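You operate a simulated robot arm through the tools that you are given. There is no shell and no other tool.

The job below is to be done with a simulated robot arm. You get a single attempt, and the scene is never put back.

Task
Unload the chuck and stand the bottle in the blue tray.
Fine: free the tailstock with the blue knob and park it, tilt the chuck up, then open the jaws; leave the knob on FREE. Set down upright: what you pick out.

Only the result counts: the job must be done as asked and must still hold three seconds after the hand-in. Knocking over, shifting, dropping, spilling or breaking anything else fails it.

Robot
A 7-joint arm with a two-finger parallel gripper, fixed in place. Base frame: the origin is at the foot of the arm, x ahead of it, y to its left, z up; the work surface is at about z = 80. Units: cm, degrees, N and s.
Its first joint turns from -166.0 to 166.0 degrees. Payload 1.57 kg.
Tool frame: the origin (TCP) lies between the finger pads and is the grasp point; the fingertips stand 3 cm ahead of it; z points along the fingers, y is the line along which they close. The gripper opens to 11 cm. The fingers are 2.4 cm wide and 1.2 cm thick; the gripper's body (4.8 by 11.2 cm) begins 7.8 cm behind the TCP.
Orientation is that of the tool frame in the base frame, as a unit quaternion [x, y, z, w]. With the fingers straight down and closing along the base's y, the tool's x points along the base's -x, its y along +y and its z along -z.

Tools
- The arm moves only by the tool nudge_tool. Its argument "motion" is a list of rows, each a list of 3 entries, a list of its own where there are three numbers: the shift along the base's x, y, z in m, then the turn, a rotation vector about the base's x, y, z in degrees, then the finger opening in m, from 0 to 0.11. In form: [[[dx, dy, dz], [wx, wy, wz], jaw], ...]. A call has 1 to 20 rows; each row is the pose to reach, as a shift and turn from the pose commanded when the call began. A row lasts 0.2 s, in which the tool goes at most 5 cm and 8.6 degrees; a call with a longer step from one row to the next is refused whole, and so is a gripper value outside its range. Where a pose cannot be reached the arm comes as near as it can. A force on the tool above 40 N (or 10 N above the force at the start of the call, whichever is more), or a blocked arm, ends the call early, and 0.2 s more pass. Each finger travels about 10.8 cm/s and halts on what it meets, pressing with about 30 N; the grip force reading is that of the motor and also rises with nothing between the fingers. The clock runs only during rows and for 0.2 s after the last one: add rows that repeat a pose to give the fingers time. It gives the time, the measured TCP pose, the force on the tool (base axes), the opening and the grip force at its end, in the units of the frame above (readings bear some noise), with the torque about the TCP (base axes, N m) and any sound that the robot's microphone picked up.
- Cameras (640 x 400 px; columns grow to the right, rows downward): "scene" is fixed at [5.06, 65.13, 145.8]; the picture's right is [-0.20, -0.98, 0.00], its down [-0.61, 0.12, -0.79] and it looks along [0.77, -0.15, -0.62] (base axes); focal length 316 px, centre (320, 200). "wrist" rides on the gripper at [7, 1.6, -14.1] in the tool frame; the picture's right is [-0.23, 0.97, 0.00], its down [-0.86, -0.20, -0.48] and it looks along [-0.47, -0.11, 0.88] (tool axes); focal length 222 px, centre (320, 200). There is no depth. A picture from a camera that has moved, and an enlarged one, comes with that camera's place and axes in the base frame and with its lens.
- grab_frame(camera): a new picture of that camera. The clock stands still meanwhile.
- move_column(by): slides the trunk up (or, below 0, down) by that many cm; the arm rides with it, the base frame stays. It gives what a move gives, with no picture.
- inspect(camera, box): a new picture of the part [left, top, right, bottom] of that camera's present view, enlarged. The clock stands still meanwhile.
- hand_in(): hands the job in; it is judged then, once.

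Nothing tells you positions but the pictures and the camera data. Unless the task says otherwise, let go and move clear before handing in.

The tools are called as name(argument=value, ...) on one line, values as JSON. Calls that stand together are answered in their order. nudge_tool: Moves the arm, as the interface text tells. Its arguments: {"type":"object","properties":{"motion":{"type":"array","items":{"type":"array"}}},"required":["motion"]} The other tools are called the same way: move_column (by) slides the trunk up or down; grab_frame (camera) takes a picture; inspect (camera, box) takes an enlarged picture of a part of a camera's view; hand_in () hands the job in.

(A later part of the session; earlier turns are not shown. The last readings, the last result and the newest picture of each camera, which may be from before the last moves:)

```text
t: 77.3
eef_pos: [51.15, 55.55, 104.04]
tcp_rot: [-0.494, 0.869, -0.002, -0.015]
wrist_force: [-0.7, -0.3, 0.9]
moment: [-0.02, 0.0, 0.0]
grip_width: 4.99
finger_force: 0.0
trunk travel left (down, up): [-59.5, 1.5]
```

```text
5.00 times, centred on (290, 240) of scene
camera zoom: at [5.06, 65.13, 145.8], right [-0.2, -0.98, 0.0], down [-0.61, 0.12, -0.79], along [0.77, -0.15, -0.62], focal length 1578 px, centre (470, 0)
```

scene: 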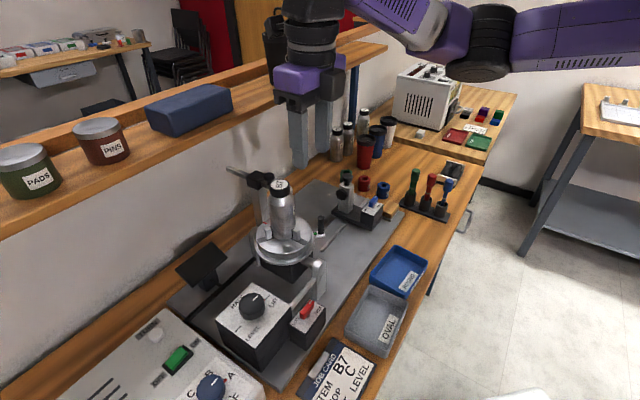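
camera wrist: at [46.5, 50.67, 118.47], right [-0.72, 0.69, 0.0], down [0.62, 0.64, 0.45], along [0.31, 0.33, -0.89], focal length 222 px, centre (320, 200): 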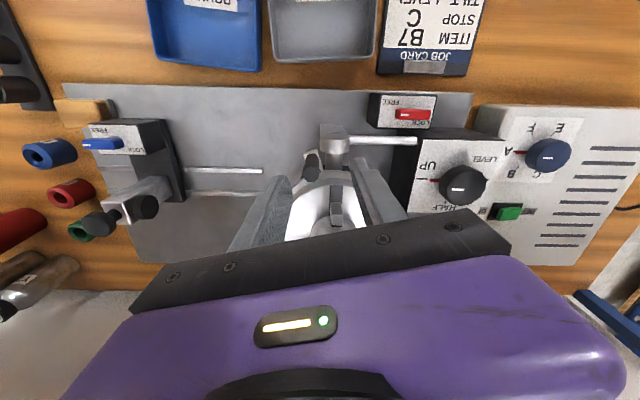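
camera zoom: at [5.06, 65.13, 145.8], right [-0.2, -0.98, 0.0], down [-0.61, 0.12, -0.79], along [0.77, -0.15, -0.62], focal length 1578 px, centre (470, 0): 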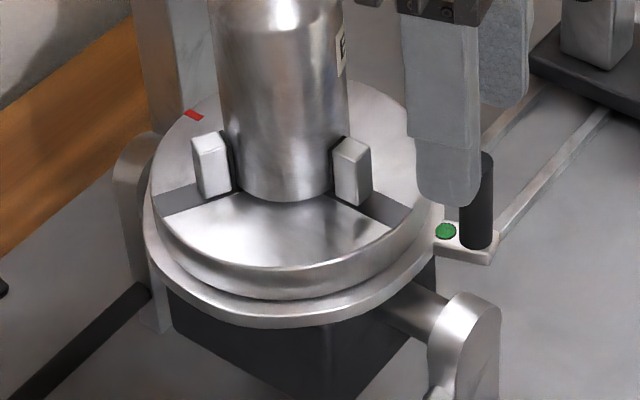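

inspect(camera="wrist", box=[260, 110, 380, 230])

```text
3.33 times, centred on (320, 170) of wrist
camera zoom: at [46.5, 50.67, 118.47], right [-0.72, 0.69, 0.0], down [0.62, 0.64, 0.45], along [0.31, 0.33, -0.89], focal length 740 px, centre (320, 300)
```

zoom: 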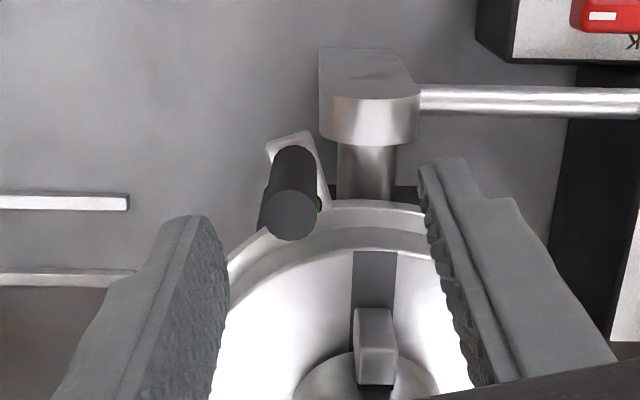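

nudge_tool(motion=[[[0.005, -0.003, -0.02], [0, 0, 0], 0.05], [[0.005, -0.003, -0.042], [0, 0, 0], 0.05], [[0.005, -0.003, -0.042], [0, 0, 0], 0.035], [[0.005, -0.003, -0.042], [0, 0, 0], 0.02], [[0.005, -0.003, -0.042], [0, 0, 0], 0.01], [[0.005, -0.003, -0.042], [0, 0, 0], 0.01]])

inspect(camera="wrist", box=[260, 110, 380, 230])

```text
t: 78.7
eef_pos: [51.56, 55.17, 100.07]
tcp_rot: [-0.494, 0.869, -0.002, -0.015]
wrist_force: [0.2, -0.2, -2.6]
moment: [0.36, -0.95, 0.0]
grip_width: 1.47
finger_force: 31.1
trunk travel left (down, up): [-59.5, 1.5]
```

```text
3.33 times, centred on (320, 170) of wrist
camera zoom: at [46.89, 50.28, 114.33], right [-0.72, 0.69, 0.0], down [0.62, 0.64, 0.45], along [0.31, 0.33, -0.89], focal length 740 px, centre (320, 300)
```

zoom: 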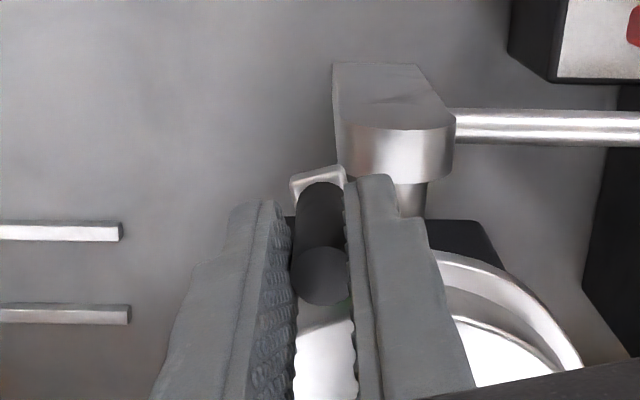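

The handle is gripped again. I'll follow the arc slowly clockwise and watch the force and the jaws.

nudge_tool(motion=[[[-0.0026, 0.0013, 0], [0, 0, -2], 0.01], [[-0.0052, 0.0026, 0], [0, 0, -4], 0.01], [[-0.0078, 0.004, 0], [0, 0, -6], 0.01], [[-0.0103, 0.0055, 0], [0, 0, -8], 0.01], [[-0.0127, 0.0071, 0], [0, 0, -10], 0.01], [[-0.0151, 0.0088, 0], [0, 0, -12], 0.01], [[-0.0151, 0.0088, 0], [0, 0, -12], 0.01]])

inspect(camera="scene", box=[240, 200, 340, 280])

```text
t: 80.3
eef_pos: [50.19, 56.11, 100.0]
tcp_rot: [-0.402, 0.916, 0.001, -0.015]
wrist_force: [7.2, 7.7, -10.3]
moment: [0.14, -0.77, -0.05]
grip_width: 1.51
finger_force: 30.9
trunk travel left (down, up): [-59.5, 1.5]
```

```text
5.00 times, centred on (290, 240) of scene
camera zoom: at [5.06, 65.13, 145.8], right [-0.2, -0.98, 0.0], down [-0.61, 0.12, -0.79], along [0.77, -0.15, -0.62], focal length 1578 px, centre (470, 0)
```

zoom: 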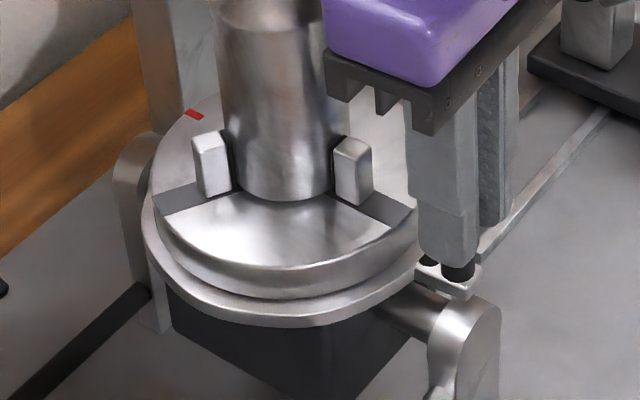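

Clockwise moves almost freely, which is promising. I'll continue along the arc.

nudge_tool(motion=[[[-0.0018, 0.0025, 0], [0, 0, -2], 0.01], [[-0.004, 0.0044, 0], [0, 0, -4], 0.01], [[-0.0062, 0.0063, 0], [0, 0, -6], 0.01], [[-0.0083, 0.0083, 0], [0, 0, -8], 0.01], [[-0.0104, 0.0104, 0], [0, 0, -10], 0.01], [[-0.0123, 0.0126, 0], [0, 0, -12], 0.01], [[-0.0142, 0.0148, 0], [0, 0, -14], 0.01], [[-0.0161, 0.0171, 0], [0, 0, -16], 0.01], [[-0.0178, 0.0194, 0], [0, 0, -18], 0.01], [[-0.0195, 0.0218, 0], [0, 0, -20], 0.01], [[-0.0211, 0.0243, 0], [0, 0, -22], 0.01], [[-0.0226, 0.0268, 0], [0, 0, -24], 0.01], [[-0.0226, 0.0268, 0], [0, 0, -24], 0.01]])

inspect(camera="scene", box=[240, 200, 340, 280])

grab_frame(camera="wrist")

```text
t: 83.1
eef_pos: [47.84, 58.98, 100.06]
tcp_rot: [-0.202, 0.979, 0.002, -0.014]
wrist_force: [14.9, 8.0, -9.6]
moment: [-0.26, -0.46, 0.01]
grip_width: 1.48
finger_force: 31.1
trunk travel left (down, up): [-59.5, 1.5]
```

```text
5.00 times, centred on (290, 240) of scene
camera zoom: at [5.06, 65.13, 145.8], right [-0.2, -0.98, 0.0], down [-0.61, 0.12, -0.79], along [0.77, -0.15, -0.62], focal length 1578 px, centre (470, 0)
```

zoom: 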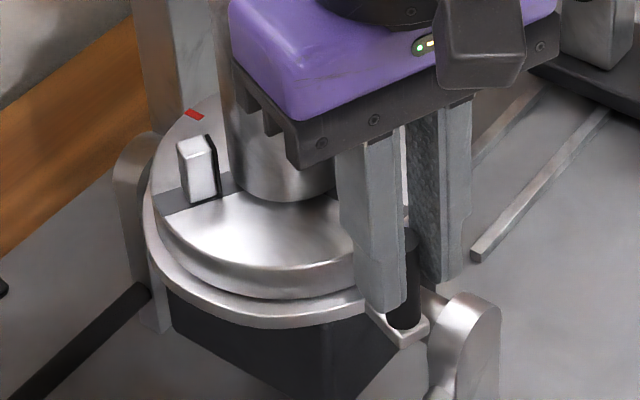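

```text
taken
camera wrist: at [41.16, 57.68, 114.51], right [-0.18, 0.98, 0.0], down [0.88, 0.15, 0.45], along [0.44, 0.08, -0.89], focal length 222 px, centre (320, 200)
```

wrist: 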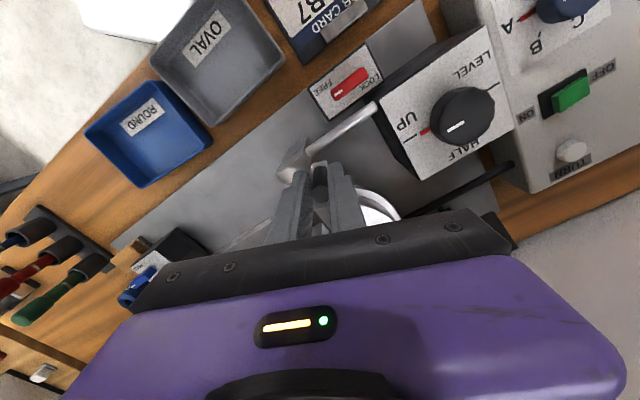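

The jaws are opening: the left jaw has moved out about 0.6 cm. I'll carry on clockwise toward the end of travel.

nudge_tool(motion=[[[0.0, 0.0033, 0], [0, 0, -2], 0.01], [[-0.0013, 0.0059, 0], [0, 0, -4], 0.01], [[-0.0024, 0.0085, 0], [0, 0, -6], 0.01], [[-0.0035, 0.0112, 0], [0, 0, -8], 0.01], [[-0.0045, 0.014, 0], [0, 0, -10], 0.01], [[-0.0053, 0.0167, 0], [0, 0, -12], 0.01], [[-0.0061, 0.0195, 0], [0, 0, -14], 0.01], [[-0.0068, 0.0223, 0], [0, 0, -16], 0.01], [[-0.0074, 0.0252, 0], [0, 0, -18], 0.01], [[-0.0078, 0.028, 0], [0, 0, -20], 0.01], [[-0.0078, 0.028, 0], [0, 0, -20], 0.01]])

inspect(camera="scene", box=[240, 200, 340, 280])

grab_frame(camera="wrist")

```text
t: 85.5
eef_pos: [46.87, 61.64, 100.18]
tcp_rot: [-0.029, 0.999, 0.005, -0.014]
wrist_force: [4.5, 0.8, 5.7]
moment: [-0.69, -0.36, -0.03]
grip_width: 1.48
finger_force: 30.9
trunk travel left (down, up): [-59.5, 1.5]
```

```text
5.00 times, centred on (290, 240) of scene
camera zoom: at [5.06, 65.13, 145.8], right [-0.2, -0.98, 0.0], down [-0.61, 0.12, -0.79], along [0.77, -0.15, -0.62], focal length 1578 px, centre (470, 0)
```

zoom: 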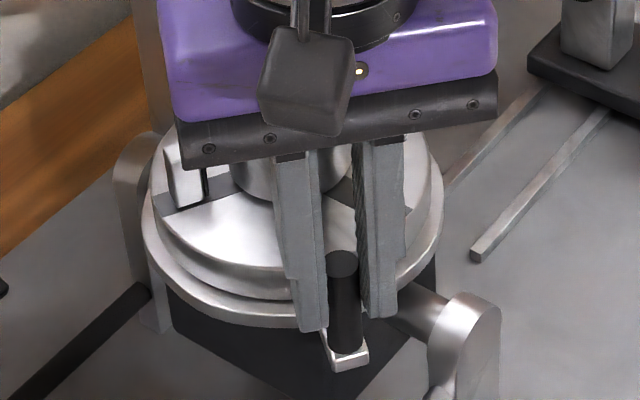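

```text
taken
camera wrist: at [40.27, 62.72, 114.5], right [0.17, 0.99, 0.0], down [0.88, -0.15, 0.45], along [0.45, -0.07, -0.89], focal length 222 px, centre (320, 200)
```

wrist: 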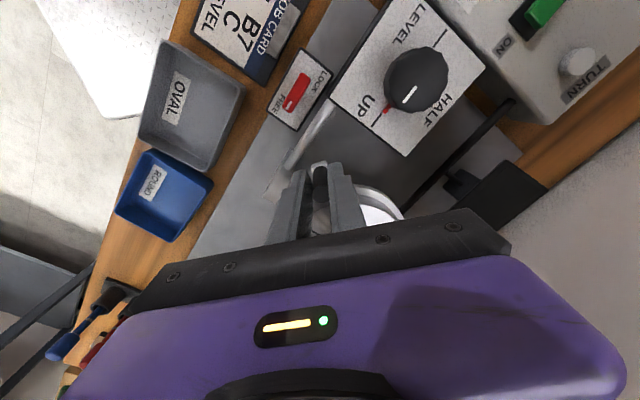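

nudge_tool(motion=[[[-0.0003, 0.0029, 0], [0, 0, -2], 0.01], [[-0.0006, 0.0057, 0], [0, 0, -4], 0.01], [[-0.0007, 0.0086, 0], [0, 0, -6], 0.01], [[-0.0008, 0.0115, 0], [0, 0, -8], 0.01], [[-0.0007, 0.0144, 0], [0, 0, -10], 0.01], [[-0.0006, 0.0172, 0], [0, 0, -12], 0.01], [[-0.0006, 0.0172, 0], [0, 0, -12], 0.01]])

inspect(camera="scene", box=[240, 200, 340, 280])

```text
t: 87.1
eef_pos: [46.82, 63.28, 100.13]
tcp_rot: [0.076, 0.997, 0.007, -0.013]
wrist_force: [2.7, -0.1, 11.7]
moment: [-0.75, -0.4, -0.05]
grip_width: 1.51
finger_force: 31.0
trunk travel left (down, up): [-59.5, 1.5]
```

```text
5.00 times, centred on (290, 240) of scene
camera zoom: at [5.06, 65.13, 145.8], right [-0.2, -0.98, 0.0], down [-0.61, 0.12, -0.79], along [0.77, -0.15, -0.62], focal length 1578 px, centre (470, 0)
```

zoom: 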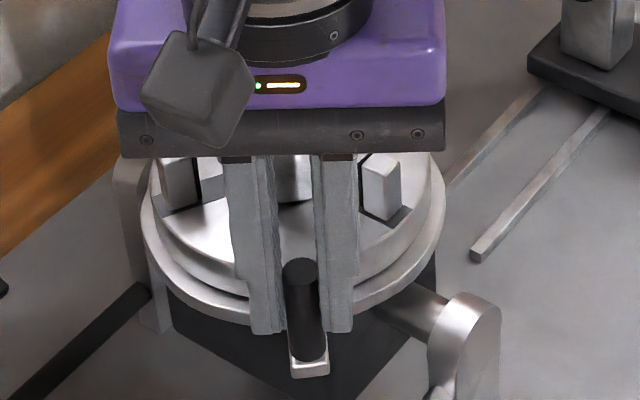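

nudge_tool(motion=[[[0.0002, 0.0029, 0], [0, 0, -2], 0.01], [[0.0005, 0.0057, 0], [0, 0, -4], 0.01], [[0.0009, 0.0085, 0], [0, 0, -6], 0.01], [[0.0015, 0.0113, 0], [0, 0, -8], 0.01], [[0.0021, 0.0141, 0], [0, 0, -10], 0.01], [[0.0028, 0.0169, 0], [0, 0, -12], 0.01], [[0.0028, 0.0169, 0], [0, 0, -12], 0.01]])

inspect(camera="scene", box=[240, 200, 340, 280])

```text
t: 88.7
eef_pos: [46.97, 65.07, 100.03]
tcp_rot: [0.179, 0.984, 0.008, -0.013]
wrist_force: [2.3, -0.9, 8.2]
moment: [-0.63, 0.3, 0.0]
grip_width: 1.51
finger_force: 31.0
trunk travel left (down, up): [-59.5, 1.5]
```

```text
5.00 times, centred on (290, 240) of scene
camera zoom: at [5.06, 65.13, 145.8], right [-0.2, -0.98, 0.0], down [-0.61, 0.12, -0.79], along [0.77, -0.15, -0.62], focal length 1578 px, centre (470, 0)
```

zoom: 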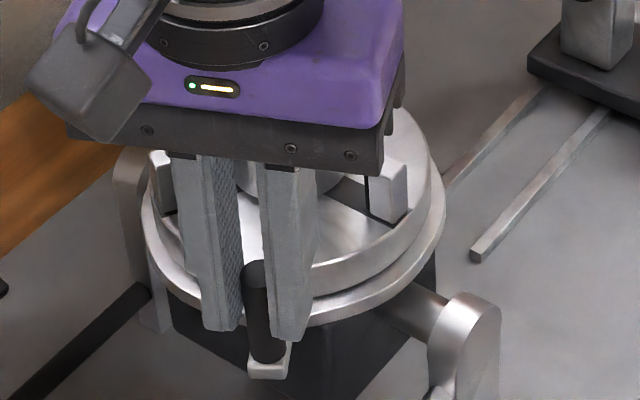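

nudge_tool(motion=[[[0.0008, 0.0028, 0], [0, 0, -2], 0.01], [[0.0017, 0.0055, 0], [0, 0, -4], 0.01], [[0.0027, 0.0081, 0], [0, 0, -6], 0.01], [[0.0038, 0.0108, 0], [0, 0, -8], 0.01], [[0.005, 0.0134, 0], [0, 0, -10], 0.01], [[0.0063, 0.016, 0], [0, 0, -12], 0.01], [[0.0076, 0.0185, 0], [0, 0, -14], 0.01], [[0.0076, 0.0185, 0], [0, 0, -14], 0.01]])

inspect(camera="scene", box=[240, 200, 340, 280])

```text
t: 89.9
eef_pos: [47.3, 65.95, 100.09]
tcp_rot: [0.259, 0.966, 0.0, -0.013]
wrist_force: [-8.7, -27.2, 16.8]
moment: [-0.29, -0.24, -0.12]
grip_width: 1.47
finger_force: 31.0
trunk travel left (down, up): [-59.5, 1.5]
stopped in row 5: the force on the tool passed its limit at 45 N (the readings are from after the stop); the commanded pose is now the measured one
```

```text
5.00 times, centred on (290, 240) of scene
camera zoom: at [5.06, 65.13, 145.8], right [-0.2, -0.98, 0.0], down [-0.61, 0.12, -0.79], along [0.77, -0.15, -0.62], focal length 1578 px, centre (470, 0)
```

zoom: 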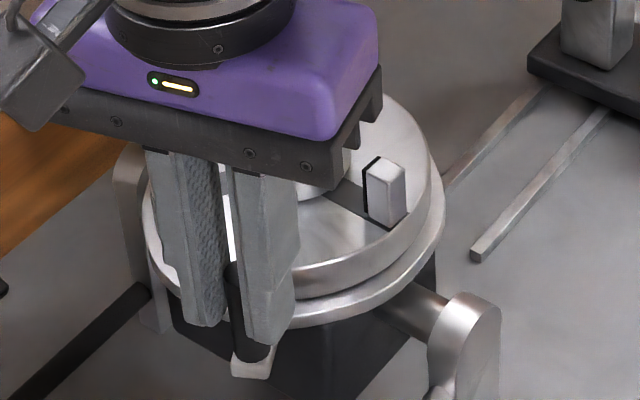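

The lever reached its end stop at about 83° and the jaws are wide open. I'll ease off, open the fingers and rise straight up.

nudge_tool(motion=[[[-0.001, -0.003, 0], [0, 0, 0], 0.015], [[-0.001, -0.003, 0], [0, 0, 0], 0.04], [[-0.001, -0.003, 0], [0, 0, 0], 0.05], [[-0.001, -0.003, 0.03], [0, 0, 0], 0.05], [[-0.001, -0.003, 0.07], [0, 0, 0], 0.05], [[-0.001, -0.003, 0.11], [0, 0, 0], 0.05], [[-0.005, -0.01, 0.15], [0, 0, 0], 0.05], [[-0.01, -0.02, 0.18], [0, 0, 0], 0.05], [[-0.01, -0.02, 0.18], [0, 0, 0], 0.05]])

grab_frame(camera="scene")

inspect(camera="scene", box=[230, 160, 350, 290])

grab_frame(camera="wrist")

```text
t: 91.9
eef_pos: [46.66, 63.96, 118.04]
tcp_rot: [0.26, 0.966, 0.003, -0.013]
wrist_force: [0.3, 0.3, 0.5]
moment: [-0.01, 0.01, 0.03]
grip_width: 5.02
finger_force: 0.0
trunk travel left (down, up): [-59.5, 1.5]
```

```text
taken
```

scene: 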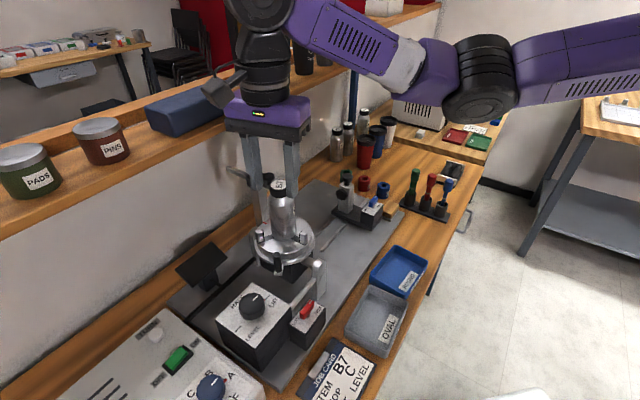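

```text
3.08 times, centred on (290, 225) of scene
camera zoom: at [5.06, 65.13, 145.8], right [-0.2, -0.98, 0.0], down [-0.61, 0.12, -0.79], along [0.77, -0.15, -0.62], focal length 971 px, centre (412, 123)
```

zoom: 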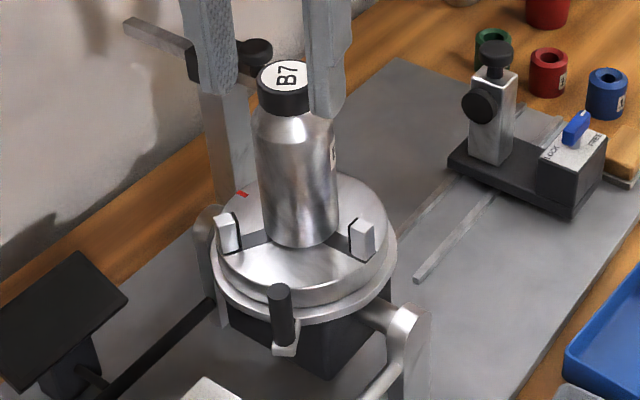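

```text
taken
camera wrist: at [41.72, 68.78, 132.4], right [0.68, 0.73, -0.01], down [0.65, -0.61, 0.46], along [0.33, -0.32, -0.89], focal length 222 px, centre (320, 200)
```

wrist: 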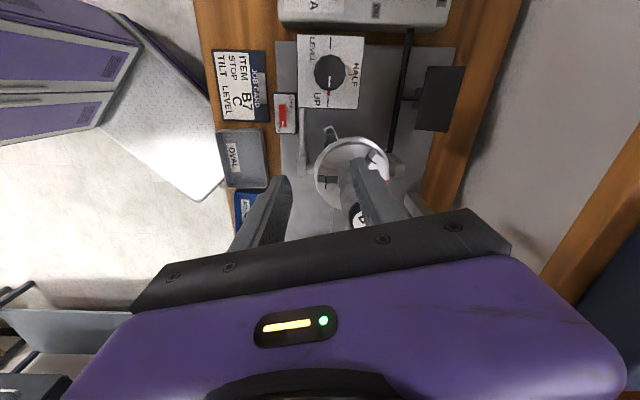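

The jaws are wide open and the bottle still stands on the chuck face. Next I'll move above it with the fingers lined up along the machine axis, clear of the jaws, and open wide.

nudge_tool(motion=[[[0, 0, 0.015], [0, 0, 7.5], 0.05], [[0, 0, 0.03], [0, 0, 15], 0.06], [[0.01, 0, 0.04], [0, 0, 22.5], 0.07], [[0.02, -0.002, 0.04], [0, 0, 30], 0.08], [[0.03, -0.004, 0.04], [0, 0, 37.5], 0.09], [[0.045, -0.006, 0.04], [0, 0, 45], 0.1], [[0.06, -0.008, 0.04], [0, 0, 52.5], 0.1], [[0.075, -0.009, 0.04], [0, 0, 60], 0.1], [[0.083, -0.009, 0.04], [0, 0, 67.5], 0.1], [[0.083, -0.009, 0.04], [0, 0, 75], 0.1], [[0.083, -0.009, 0.04], [0, 0, 75], 0.1]])

grab_frame(camera="wrist")

grab_frame(camera="scene")

```text
t: 94.3
eef_pos: [54.83, 63.14, 122.0]
tcp_rot: [-0.382, 0.924, -0.006, -0.012]
wrist_force: [0.1, 0.6, 0.8]
moment: [-0.04, 0.04, -0.02]
grip_width: 10.0
finger_force: 0.1
trunk travel left (down, up): [-59.5, 1.5]
```

```text
taken
camera wrist: at [48.94, 59.63, 136.38], right [-0.53, 0.85, -0.01], down [0.75, 0.47, 0.46], along [0.39, 0.24, -0.89], focal length 222 px, centre (320, 200)
```

wrist: 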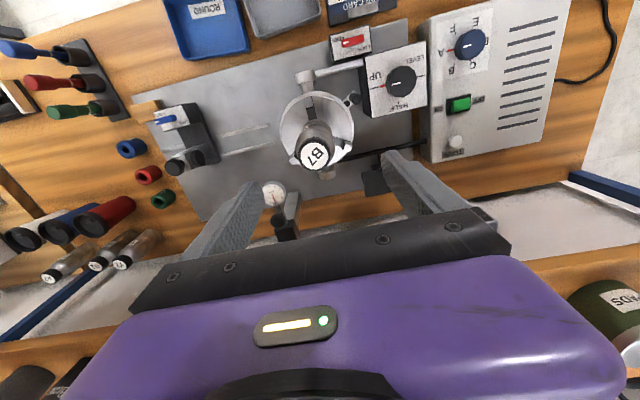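

```text
taken
```

scene: 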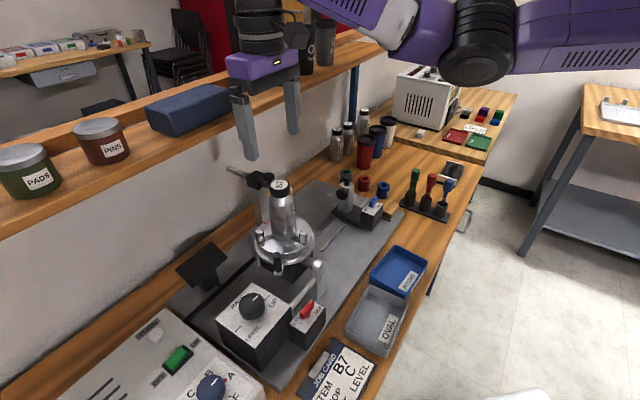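

nudge_tool(motion=[[[0, 0, 0], [1.16, -1.0, 0], 0.1], [[0, 0, 0], [1.16, -1.0, 0], 0.1]])

inspect(camera="wrist", box=[250, 80, 390, 200])

inspect(camera="scene", box=[230, 160, 350, 290])

```text
t: 94.9
eef_pos: [54.85, 63.13, 122.04]
tcp_rot: [-0.383, 0.924, 0.0, 0.0]
wrist_force: [-0.2, 0.1, -0.4]
moment: [-0.04, 0.03, -0.05]
grip_width: 9.96
finger_force: 0.0
trunk travel left (down, up): [-59.5, 1.5]
```

```text
3.33 times, centred on (320, 140) of wrist
camera zoom: at [48.69, 59.32, 136.16], right [-0.53, 0.85, 0.0], down [0.75, 0.46, 0.48], along [0.41, 0.25, -0.88], focal length 740 px, centre (320, 400)
```

zoom: 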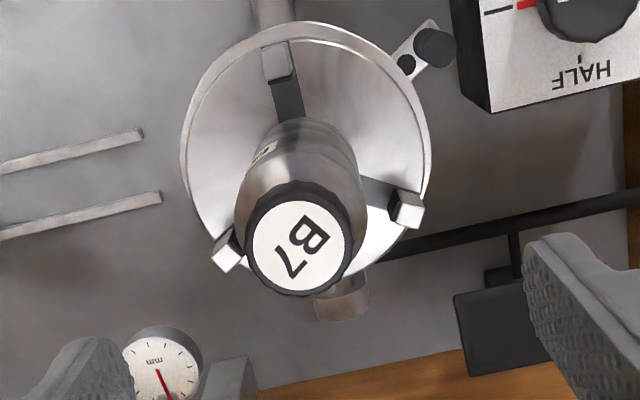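

```text
3.08 times, centred on (290, 225) of scene
camera zoom: at [5.06, 65.13, 145.8], right [-0.2, -0.98, 0.0], down [-0.61, 0.12, -0.79], along [0.77, -0.15, -0.62], focal length 971 px, centre (412, 123)
```

zoom: 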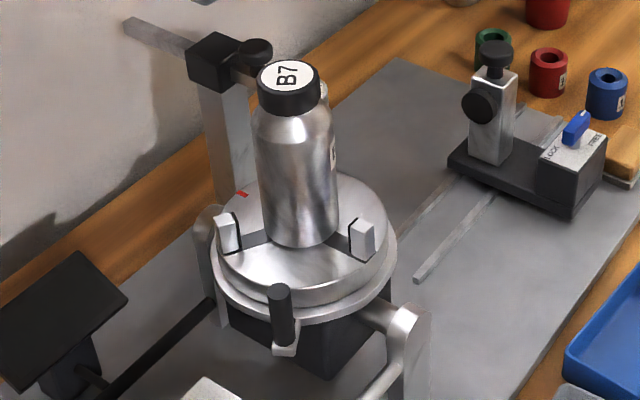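

The bottle cap is centred at about (55.7, 62.8), top at z of about 110. I'll shift over it and come down until the fingertips are just above the cap.

nudge_tool(motion=[[[0.0085, -0.0033, -0.02], [0, 0, 0], 0.1], [[0.0085, -0.0033, -0.05], [0, 0, 0], 0.1], [[0.0085, -0.0033, -0.075], [0, 0, 0], 0.1], [[0.0085, -0.0033, -0.075], [0, 0, 0], 0.1]])

inspect(camera="wrist", box=[220, 90, 420, 230])

inspect(camera="scene", box=[230, 140, 350, 290])

```text
t: 95.9
eef_pos: [55.53, 62.86, 114.51]
tcp_rot: [-0.382, 0.924, 0.0, 0.0]
wrist_force: [0.1, -0.1, 0.1]
moment: [-0.01, 0.0, 0.02]
grip_width: 10.0
finger_force: 0.1
trunk travel left (down, up): [-59.5, 1.5]
```

```text
2.86 times, centred on (320, 160) of wrist
camera zoom: at [49.42, 59.04, 128.69], right [-0.53, 0.85, 0.0], down [0.75, 0.46, 0.48], along [0.41, 0.25, -0.88], focal length 635 px, centre (320, 314)
```

zoom: 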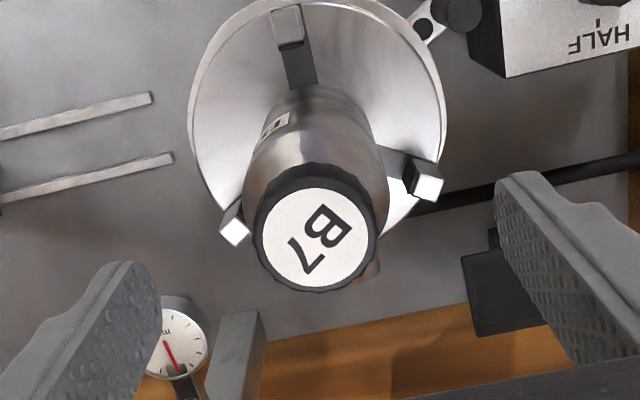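

```text
2.67 times, centred on (290, 215) of scene
camera zoom: at [5.06, 65.13, 145.8], right [-0.2, -0.98, 0.0], down [-0.61, 0.12, -0.79], along [0.77, -0.15, -0.62], focal length 842 px, centre (400, 160)
```

zoom: 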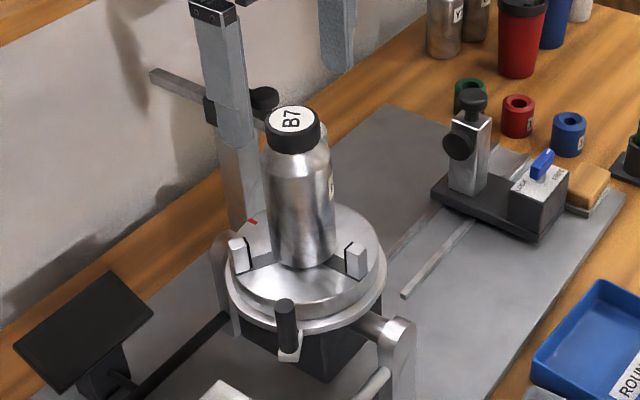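

Aligned to within about 2 mm. I'll descend around the bottle to z of about 103.6, which keeps 1 cm above the cap, then close gently.

nudge_tool(motion=[[[0.002, -0.001, -0.035], [0, 0, 0], 0.1], [[0.002, -0.001, -0.075], [0, 0, 0], 0.1], [[0.002, -0.001, -0.109], [0, 0, 0], 0.1], [[0.002, -0.001, -0.109], [0, 0, 0], 0.1]])

inspect(camera="wrist", box=[220, 90, 420, 240])

inspect(camera="scene", box=[230, 140, 350, 290])

```text
t: 96.9
eef_pos: [55.55, 62.64, 103.62]
tcp_rot: [-0.382, 0.924, 0.0, -0.001]
wrist_force: [0.7, -0.3, 0.4]
moment: [0.01, -0.07, -0.01]
grip_width: 10.0
finger_force: 0.1
trunk travel left (down, up): [-59.5, 1.5]
```

```text
2.67 times, centred on (320, 165) of wrist
camera zoom: at [49.47, 58.72, 117.79], right [-0.53, 0.85, 0.0], down [0.75, 0.46, 0.48], along [0.41, 0.25, -0.88], focal length 592 px, centre (320, 293)
```

zoom: 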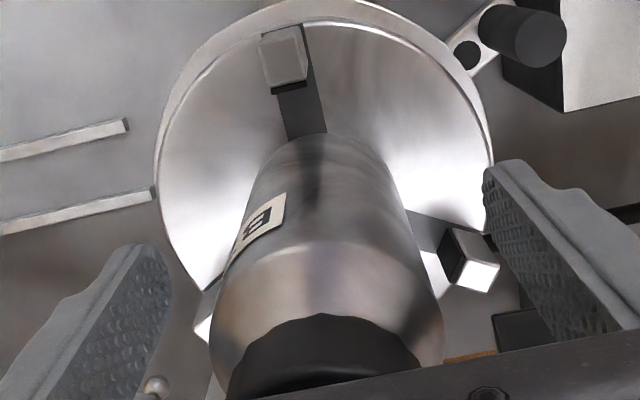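

```text
2.67 times, centred on (290, 215) of scene
camera zoom: at [5.06, 65.13, 145.8], right [-0.2, -0.98, 0.0], down [-0.61, 0.12, -0.79], along [0.77, -0.15, -0.62], focal length 842 px, centre (400, 160)
```

zoom: 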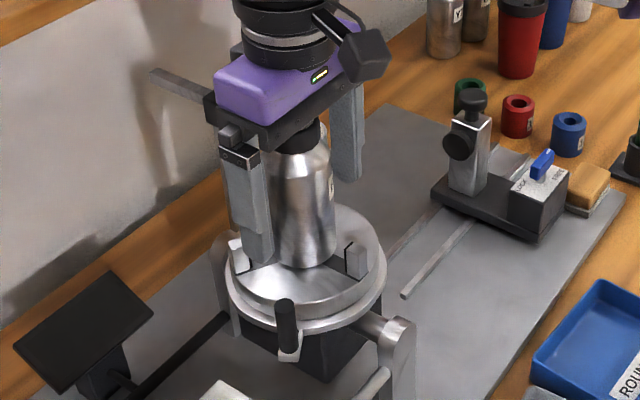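

The bottle sits squarely between the fingers. Closing gradually.

nudge_tool(motion=[[[0, 0, 0], [0, 0, 0], 0.085], [[0, 0, 0], [0, 0, 0], 0.075], [[0, 0, 0], [0, 0, 0], 0.065], [[0, 0, 0], [0, 0, 0], 0.058], [[0, 0, 0], [0, 0, 0], 0.05], [[0, 0, 0], [0, 0, 0], 0.045], [[0, 0, 0], [0, 0, 0], 0.045]])

inspect(camera="scene", box=[230, 140, 350, 290])

inspect(camera="wrist", box=[220, 90, 420, 240])

```text
t: 98.5
eef_pos: [55.56, 62.54, 103.59]
tcp_rot: [-0.382, 0.924, 0.0, 0.0]
wrist_force: [0.6, 0.3, -0.5]
moment: [0.03, 0.0, 0.02]
grip_width: 5.29
finger_force: 29.9
trunk travel left (down, up): [-59.5, 1.5]
```

```text
2.67 times, centred on (290, 215) of scene
camera zoom: at [5.06, 65.13, 145.8], right [-0.2, -0.98, 0.0], down [-0.61, 0.12, -0.79], along [0.77, -0.15, -0.62], focal length 842 px, centre (400, 160)
```

zoom: 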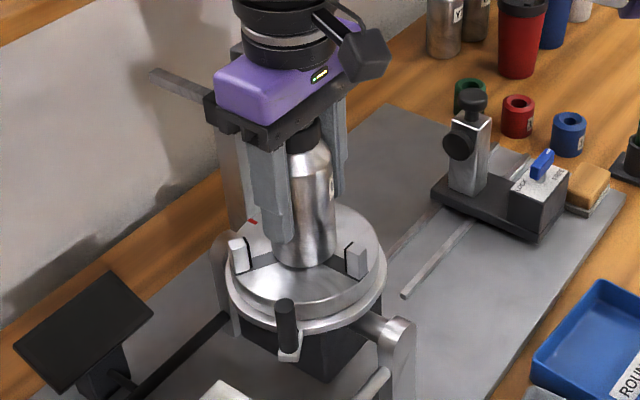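

```text
2.67 times, centred on (320, 165) of wrist
camera zoom: at [49.45, 58.72, 117.82], right [-0.53, 0.85, 0.0], down [0.75, 0.46, 0.48], along [0.41, 0.25, -0.88], focal length 592 px, centre (320, 293)
```

zoom: 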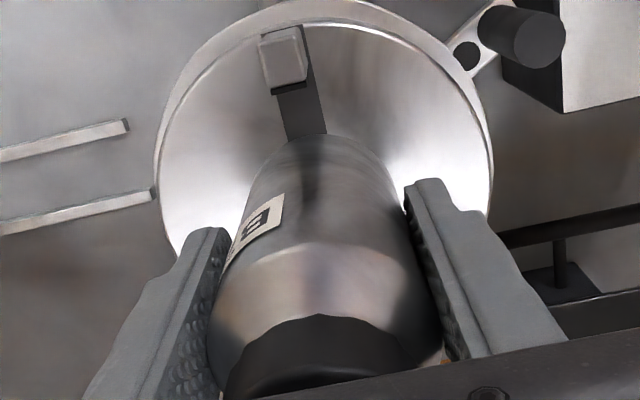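

The bottle is gripped at 5.3 cm with 30 N. I'll lift a little and check the load.

nudge_tool(motion=[[[0, 0, 0.01], [0, 0, 0], 0.045], [[0, 0, 0.025], [0, 0, 0], 0.045], [[0, 0, 0.04], [0, 0, 0], 0.045], [[0, 0, 0.04], [0, 0, 0], 0.045]])

inspect(camera="scene", box=[230, 140, 350, 290])

```text
t: 99.5
eef_pos: [55.9, 62.47, 107.44]
tcp_rot: [-0.383, 0.924, 0.001, 0.0]
wrist_force: [-0.6, 0.2, -0.6]
moment: [-0.01, 0.01, 0.01]
grip_width: 5.29
finger_force: 30.2
trunk travel left (down, up): [-59.5, 1.5]
```

```text
2.67 times, centred on (290, 215) of scene
camera zoom: at [5.06, 65.13, 145.8], right [-0.2, -0.98, 0.0], down [-0.61, 0.12, -0.79], along [0.77, -0.15, -0.62], focal length 842 px, centre (400, 160)
```

zoom: 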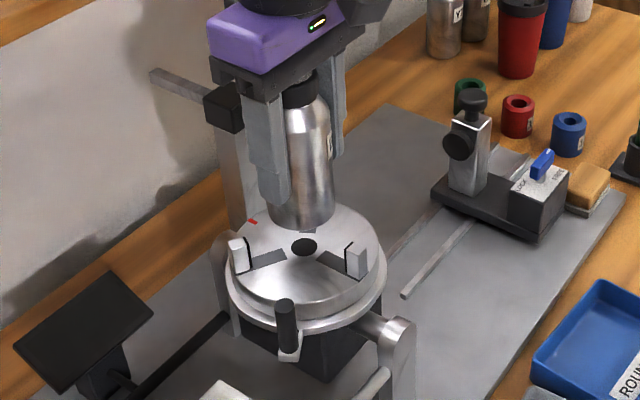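

The bottle lifts cleanly. There seems to be something at its base near the chuck's hole, so I'll raise it further and look.

nudge_tool(motion=[[[0, 0, 0.02], [0, 0, 0], 0.045], [[0, 0, 0.04], [0, 0, 0], 0.045], [[0, 0, 0.06], [0, 0, 0], 0.045], [[0, 0, 0.08], [0, 0, 0], 0.045], [[0, 0, 0.08], [0, 0, 0], 0.045]])

inspect(camera="scene", box=[240, 150, 350, 270])

inspect(camera="scene", box=[260, 180, 320, 250])

```text
t: 100.7
eef_pos: [56.01, 62.5, 115.68]
tcp_rot: [-0.383, 0.924, 0.0, 0.0]
wrist_force: [-0.4, -0.7, -1.3]
moment: [0.03, 0.0, 0.0]
grip_width: 5.32
finger_force: 29.3
trunk travel left (down, up): [-59.5, 1.5]
```

```text
3.33 times, centred on (295, 210) of scene
camera zoom: at [5.06, 65.13, 145.8], right [-0.2, -0.98, 0.0], down [-0.61, 0.12, -0.79], along [0.77, -0.15, -0.62], focal length 1052 px, centre (403, 167)
```

zoom: 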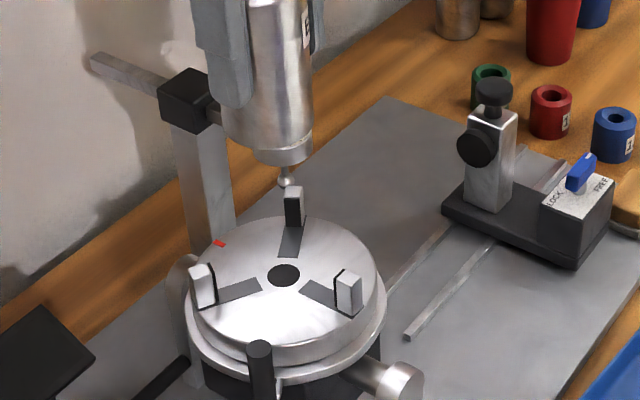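

```text
5.71 times, centred on (290, 215) of scene
camera zoom: at [5.06, 65.13, 145.8], right [-0.2, -0.98, 0.0], down [-0.61, 0.12, -0.79], along [0.77, -0.15, -0.62], focal length 1804 px, centre (491, 114)
```

zoom: 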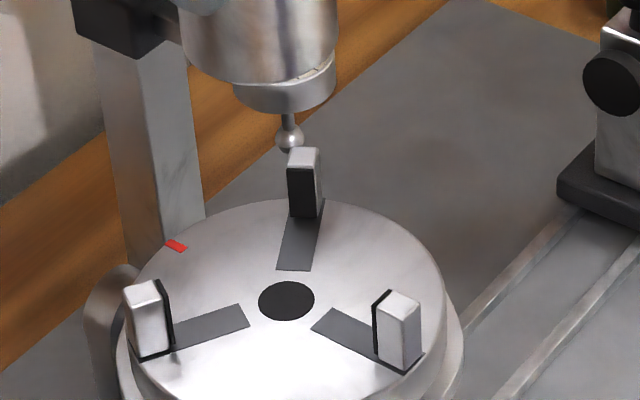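

That shape is just the dial gauge in the background, so the bottle's base is clean. I'll carry the bottle high to above the blue tray, around (52.8, 35.3).

nudge_tool(motion=[[[-0.003, -0.02, 0], [0, 0, 0], 0.045], [[-0.007, -0.055, 0], [0, 0, 0], 0.045], [[-0.011, -0.09, 0], [0, 0, 0], 0.045], [[-0.015, -0.125, 0], [0, 0, 0], 0.045], [[-0.019, -0.16, 0], [0, 0, 0], 0.045], [[-0.023, -0.195, 0], [0, 0, 0], 0.045], [[-0.028, -0.23, 0], [0, 0, 0], 0.045], [[-0.032, -0.258, 0], [0, 0, 0], 0.045], [[-0.032, -0.272, 0], [0, 0, 0], 0.045], [[-0.032, -0.272, 0], [0, 0, 0], 0.045]])

grab_frame(camera="scene")

grab_frame(camera="wrist")

```text
t: 102.9
eef_pos: [52.57, 35.66, 115.55]
tcp_rot: [-0.382, 0.924, 0.0, 0.001]
wrist_force: [-0.3, 0.7, -1.5]
moment: [-0.01, 0.01, 0.03]
grip_width: 5.31
finger_force: 30.6
trunk travel left (down, up): [-59.5, 1.5]
```

```text
taken
```

scene: 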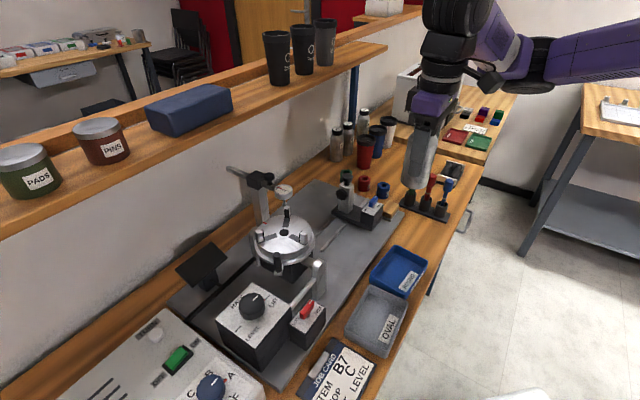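

```text
taken
camera wrist: at [46.37, 31.8, 129.67], right [-0.53, 0.85, 0.0], down [0.75, 0.46, 0.48], along [0.41, 0.25, -0.88], focal length 222 px, centre (320, 200)
```

wrist: 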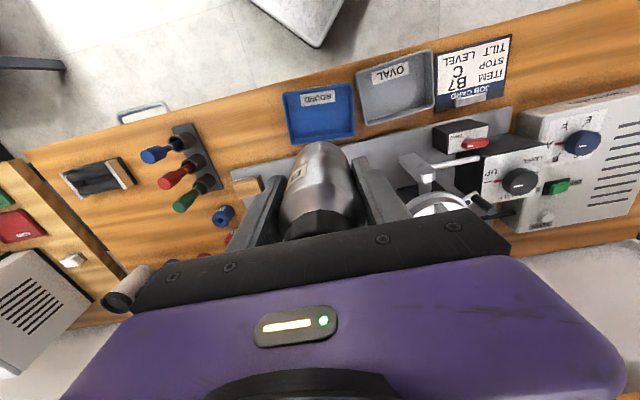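

inspect(camera="wrist", box=[260, 60, 400, 180])

inspect(camera="scene", box=[340, 120, 460, 320])

```text
3.33 times, centred on (330, 120) of wrist
camera zoom: at [46.37, 31.8, 129.67], right [-0.53, 0.85, 0.0], down [0.75, 0.46, 0.48], along [0.41, 0.25, -0.88], focal length 740 px, centre (287, 467)
```

zoom: 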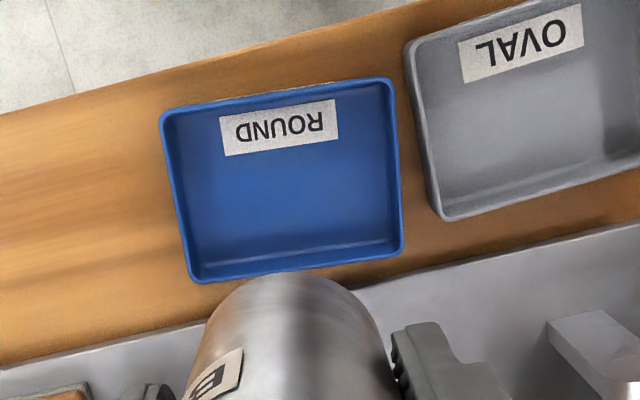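

```text
2.00 times, centred on (400, 220) of scene
camera zoom: at [5.06, 65.13, 145.8], right [-0.2, -0.98, 0.0], down [-0.61, 0.12, -0.79], along [0.77, -0.15, -0.62], focal length 631 px, centre (160, 160)
```

zoom: 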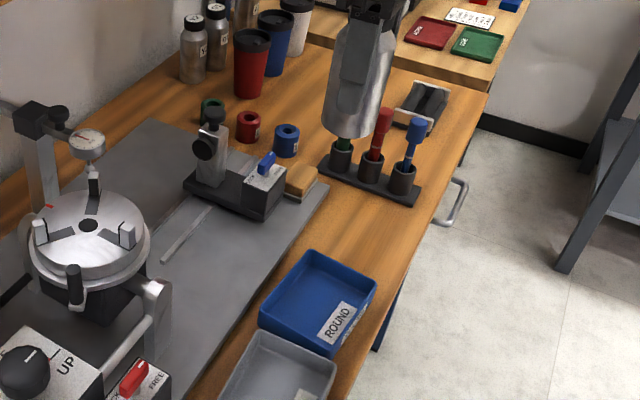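

The tray is about 12.8 × 9.4 cm with its centre at (51.6, 35.2) and a low rim near z of 82.5. I'll centre over it and descend until the bottle's base is just above the rim.

nudge_tool(motion=[[[-0.005, -0.002, -0.02], [0, 0, 0], 0.045], [[-0.0095, -0.0045, -0.06], [0, 0, 0], 0.045], [[-0.0095, -0.0045, -0.1], [0, 0, 0], 0.045], [[-0.0095, -0.0045, -0.14], [0, 0, 0], 0.045], [[-0.0095, -0.0045, -0.18], [0, 0, 0], 0.045], [[-0.0095, -0.0045, -0.215], [0, 0, 0], 0.045], [[-0.0095, -0.0045, -0.245], [0, 0, 0], 0.045], [[-0.0095, -0.0045, -0.245], [0, 0, 0], 0.045]])

inspect(camera="scene", box=[340, 170, 460, 320])

grab_frame(camera="wrist")

```text
t: 104.7
eef_pos: [51.87, 35.05, 90.76]
tcp_rot: [-0.382, 0.924, 0.0, 0.0]
wrist_force: [0.1, -0.3, -1.1]
moment: [-0.02, 0.02, -0.03]
grip_width: 5.31
finger_force: 29.6
trunk travel left (down, up): [-59.5, 1.5]
```

```text
2.67 times, centred on (400, 245) of scene
camera zoom: at [5.06, 65.13, 145.8], right [-0.2, -0.98, 0.0], down [-0.61, 0.12, -0.79], along [0.77, -0.15, -0.62], focal length 842 px, centre (107, 80)
```

zoom: 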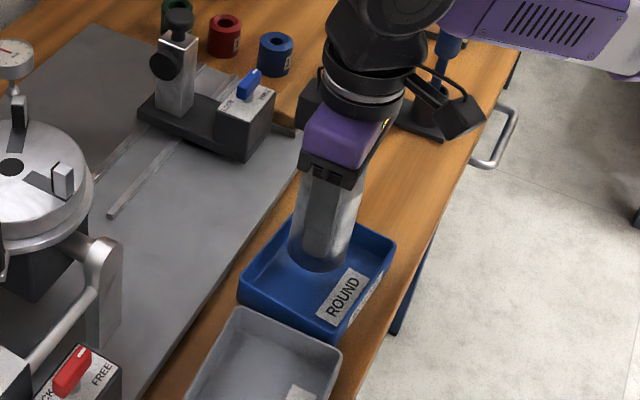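

```text
taken
camera wrist: at [45.69, 31.31, 104.96], right [-0.53, 0.85, 0.0], down [0.75, 0.46, 0.48], along [0.41, 0.25, -0.88], focal length 222 px, centre (320, 200)
```

wrist: 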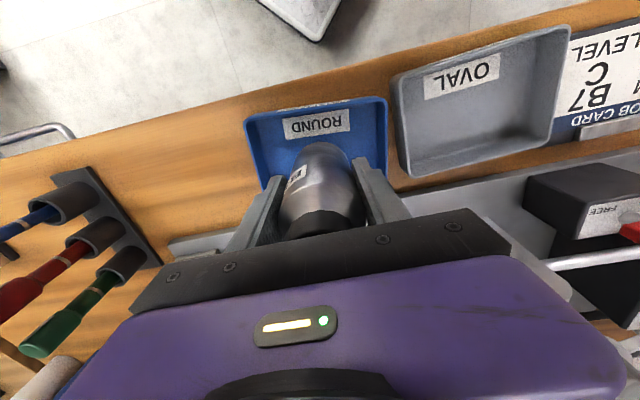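

The bottle is centred over the tray. I'll lower slowly toward the floor.

nudge_tool(motion=[[[0, 0, -0.01], [0, 0, 0], 0.045], [[0, 0, -0.02], [0, 0, 0], 0.045], [[0, 0, -0.027], [0, 0, 0], 0.045], [[0, 0, -0.03], [0, 0, 0], 0.045], [[0, 0, -0.03], [0, 0, 0], 0.045]])

inspect(camera="scene", box=[340, 170, 460, 320])

```text
t: 105.9
eef_pos: [51.6, 35.08, 87.97]
tcp_rot: [-0.383, 0.924, 0.0, 0.0]
wrist_force: [0.6, -0.1, -1.6]
moment: [-0.02, 0.0, 0.02]
grip_width: 5.3
finger_force: 30.1
trunk travel left (down, up): [-59.5, 1.5]
```

```text
2.67 times, centred on (400, 245) of scene
camera zoom: at [5.06, 65.13, 145.8], right [-0.2, -0.98, 0.0], down [-0.61, 0.12, -0.79], along [0.77, -0.15, -0.62], focal length 842 px, centre (107, 80)
```

zoom: 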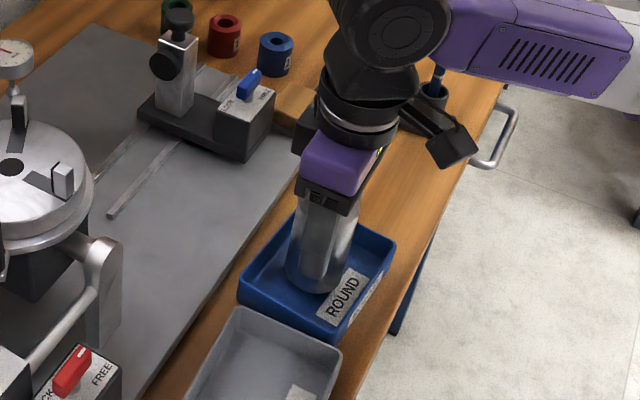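

nudge_tool(motion=[[[0, 0, -0.003], [0, 0, 0], 0.045], [[0, 0, -0.005], [0, 0, 0], 0.045], [[0, 0, -0.007], [0, 0, 0], 0.045], [[0, 0, -0.007], [0, 0, 0], 0.045]])

```text
t: 106.9
eef_pos: [51.74, 35.08, 87.18]
tcp_rot: [-0.383, 0.924, 0.0, -0.001]
wrist_force: [-0.1, 0.1, -1.8]
moment: [-0.03, 0.0, -0.01]
grip_width: 5.33
finger_force: 30.1
trunk travel left (down, up): [-59.5, 1.5]
```

nudge_tool(motion=[[[0, 0, -0.0015], [0, 0, 0], 0.045], [[0, 0, -0.003], [0, 0, 0], 0.045], [[0, 0, -0.004], [0, 0, 0], 0.045], [[0, 0, -0.004], [0, 0, 0], 0.045]])

inspect(camera="scene", box=[360, 210, 440, 310])

```text
t: 107.9
eef_pos: [51.6, 34.98, 87.08]
tcp_rot: [-0.382, 0.924, 0.0, -0.001]
wrist_force: [1.6, 0.1, 3.8]
moment: [-0.07, -0.06, 0.0]
grip_width: 5.31
finger_force: 30.2
trunk travel left (down, up): [-59.5, 1.5]
```

```text
4.00 times, centred on (400, 260) of scene
camera zoom: at [5.06, 65.13, 145.8], right [-0.2, -0.98, 0.0], down [-0.61, 0.12, -0.79], along [0.77, -0.15, -0.62], focal length 1262 px, centre (0, -40)
```

zoom: 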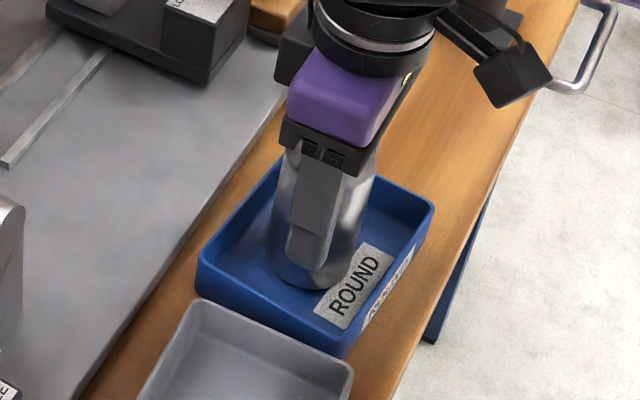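

Contact with the tray floor: the force went from -1.8 to +3.8 N. I'll open the fingers slowly and let the bottle stand.

nudge_tool(motion=[[[0, 0, 0], [0, 0, 0], 0.05], [[0, 0, 0], [0, 0, 0], 0.055], [[0, 0, 0], [0, 0, 0], 0.06], [[0, 0, 0], [0, 0, 0], 0.068], [[0, 0, 0], [0, 0, 0], 0.078], [[0, 0, 0], [0, 0, 0], 0.08]])

inspect(camera="scene", box=[360, 210, 440, 310])

grab_frame(camera="wrist")

```text
t: 109.3
eef_pos: [51.57, 35.04, 87.04]
tcp_rot: [-0.382, 0.924, 0.001, 0.0]
wrist_force: [0.6, -0.5, -0.9]
moment: [0.01, -0.01, 0.02]
grip_width: 7.99
finger_force: 0.0
trunk travel left (down, up): [-59.5, 1.5]
```

```text
4.00 times, centred on (400, 260) of scene
camera zoom: at [5.06, 65.13, 145.8], right [-0.2, -0.98, 0.0], down [-0.61, 0.12, -0.79], along [0.77, -0.15, -0.62], focal length 1262 px, centre (0, -40)
```

zoom: 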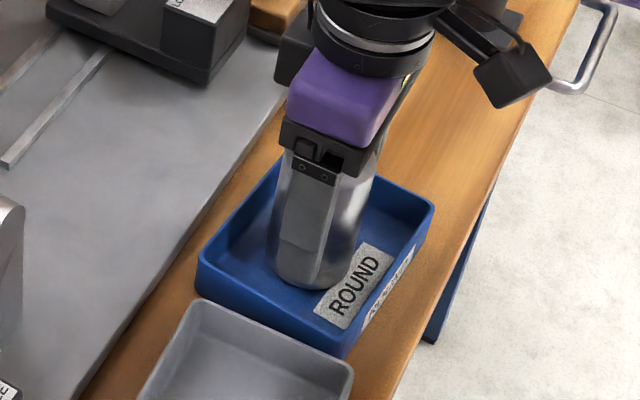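

```text
taken
camera wrist: at [45.54, 31.21, 101.17], right [-0.53, 0.85, 0.0], down [0.75, 0.46, 0.48], along [0.41, 0.25, -0.88], focal length 222 px, centre (320, 200)
```

wrist: 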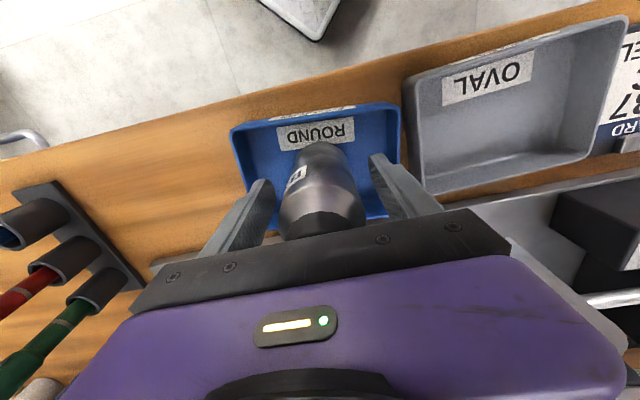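

The bottle stands free in the tray. I'll rise straight up, well clear of the cap.

nudge_tool(motion=[[[0, 0, 0.015], [0, 0, 0], 0.08], [[0, 0, 0.045], [0, 0, 0], 0.08], [[0, 0, 0.08], [0, 0, 0], 0.08], [[0, 0, 0.12], [0, 0, 0], 0.08], [[0, 0, 0.16], [0, 0, 0], 0.08], [[0, 0, 0.2], [0, 0, 0], 0.08], [[0, 0, 0.24], [0, 0, 0], 0.08], [[0, 0, 0.28], [0, 0, 0], 0.08], [[0, 0, 0.28], [0, 0, 0], 0.08]])

grab_frame(camera="scene")

grab_frame(camera="wrist")

```text
t: 111.3
eef_pos: [51.69, 34.86, 115.15]
tcp_rot: [-0.382, 0.924, 0.0, 0.0]
wrist_force: [-1.3, 0.2, -0.3]
moment: [0.02, -0.02, 0.01]
grip_width: 8.03
finger_force: 0.0
trunk travel left (down, up): [-59.5, 1.5]
```

```text
taken
```

scene: 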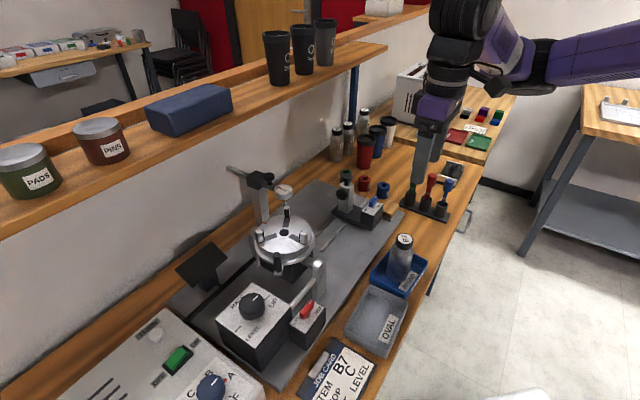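

```text
taken
camera wrist: at [45.61, 31.06, 129.3], right [-0.53, 0.85, 0.0], down [0.75, 0.46, 0.48], along [0.41, 0.25, -0.88], focal length 222 px, centre (320, 200)
```

wrist: 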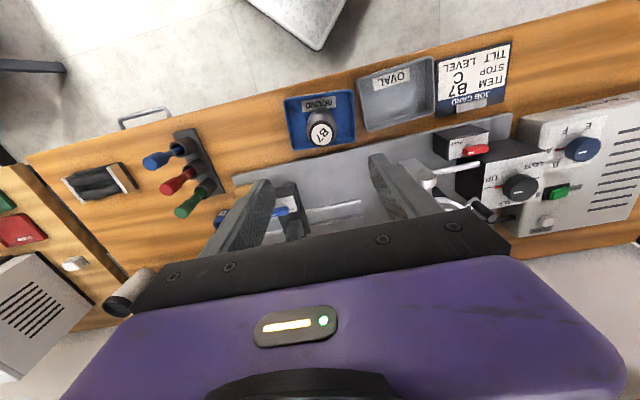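

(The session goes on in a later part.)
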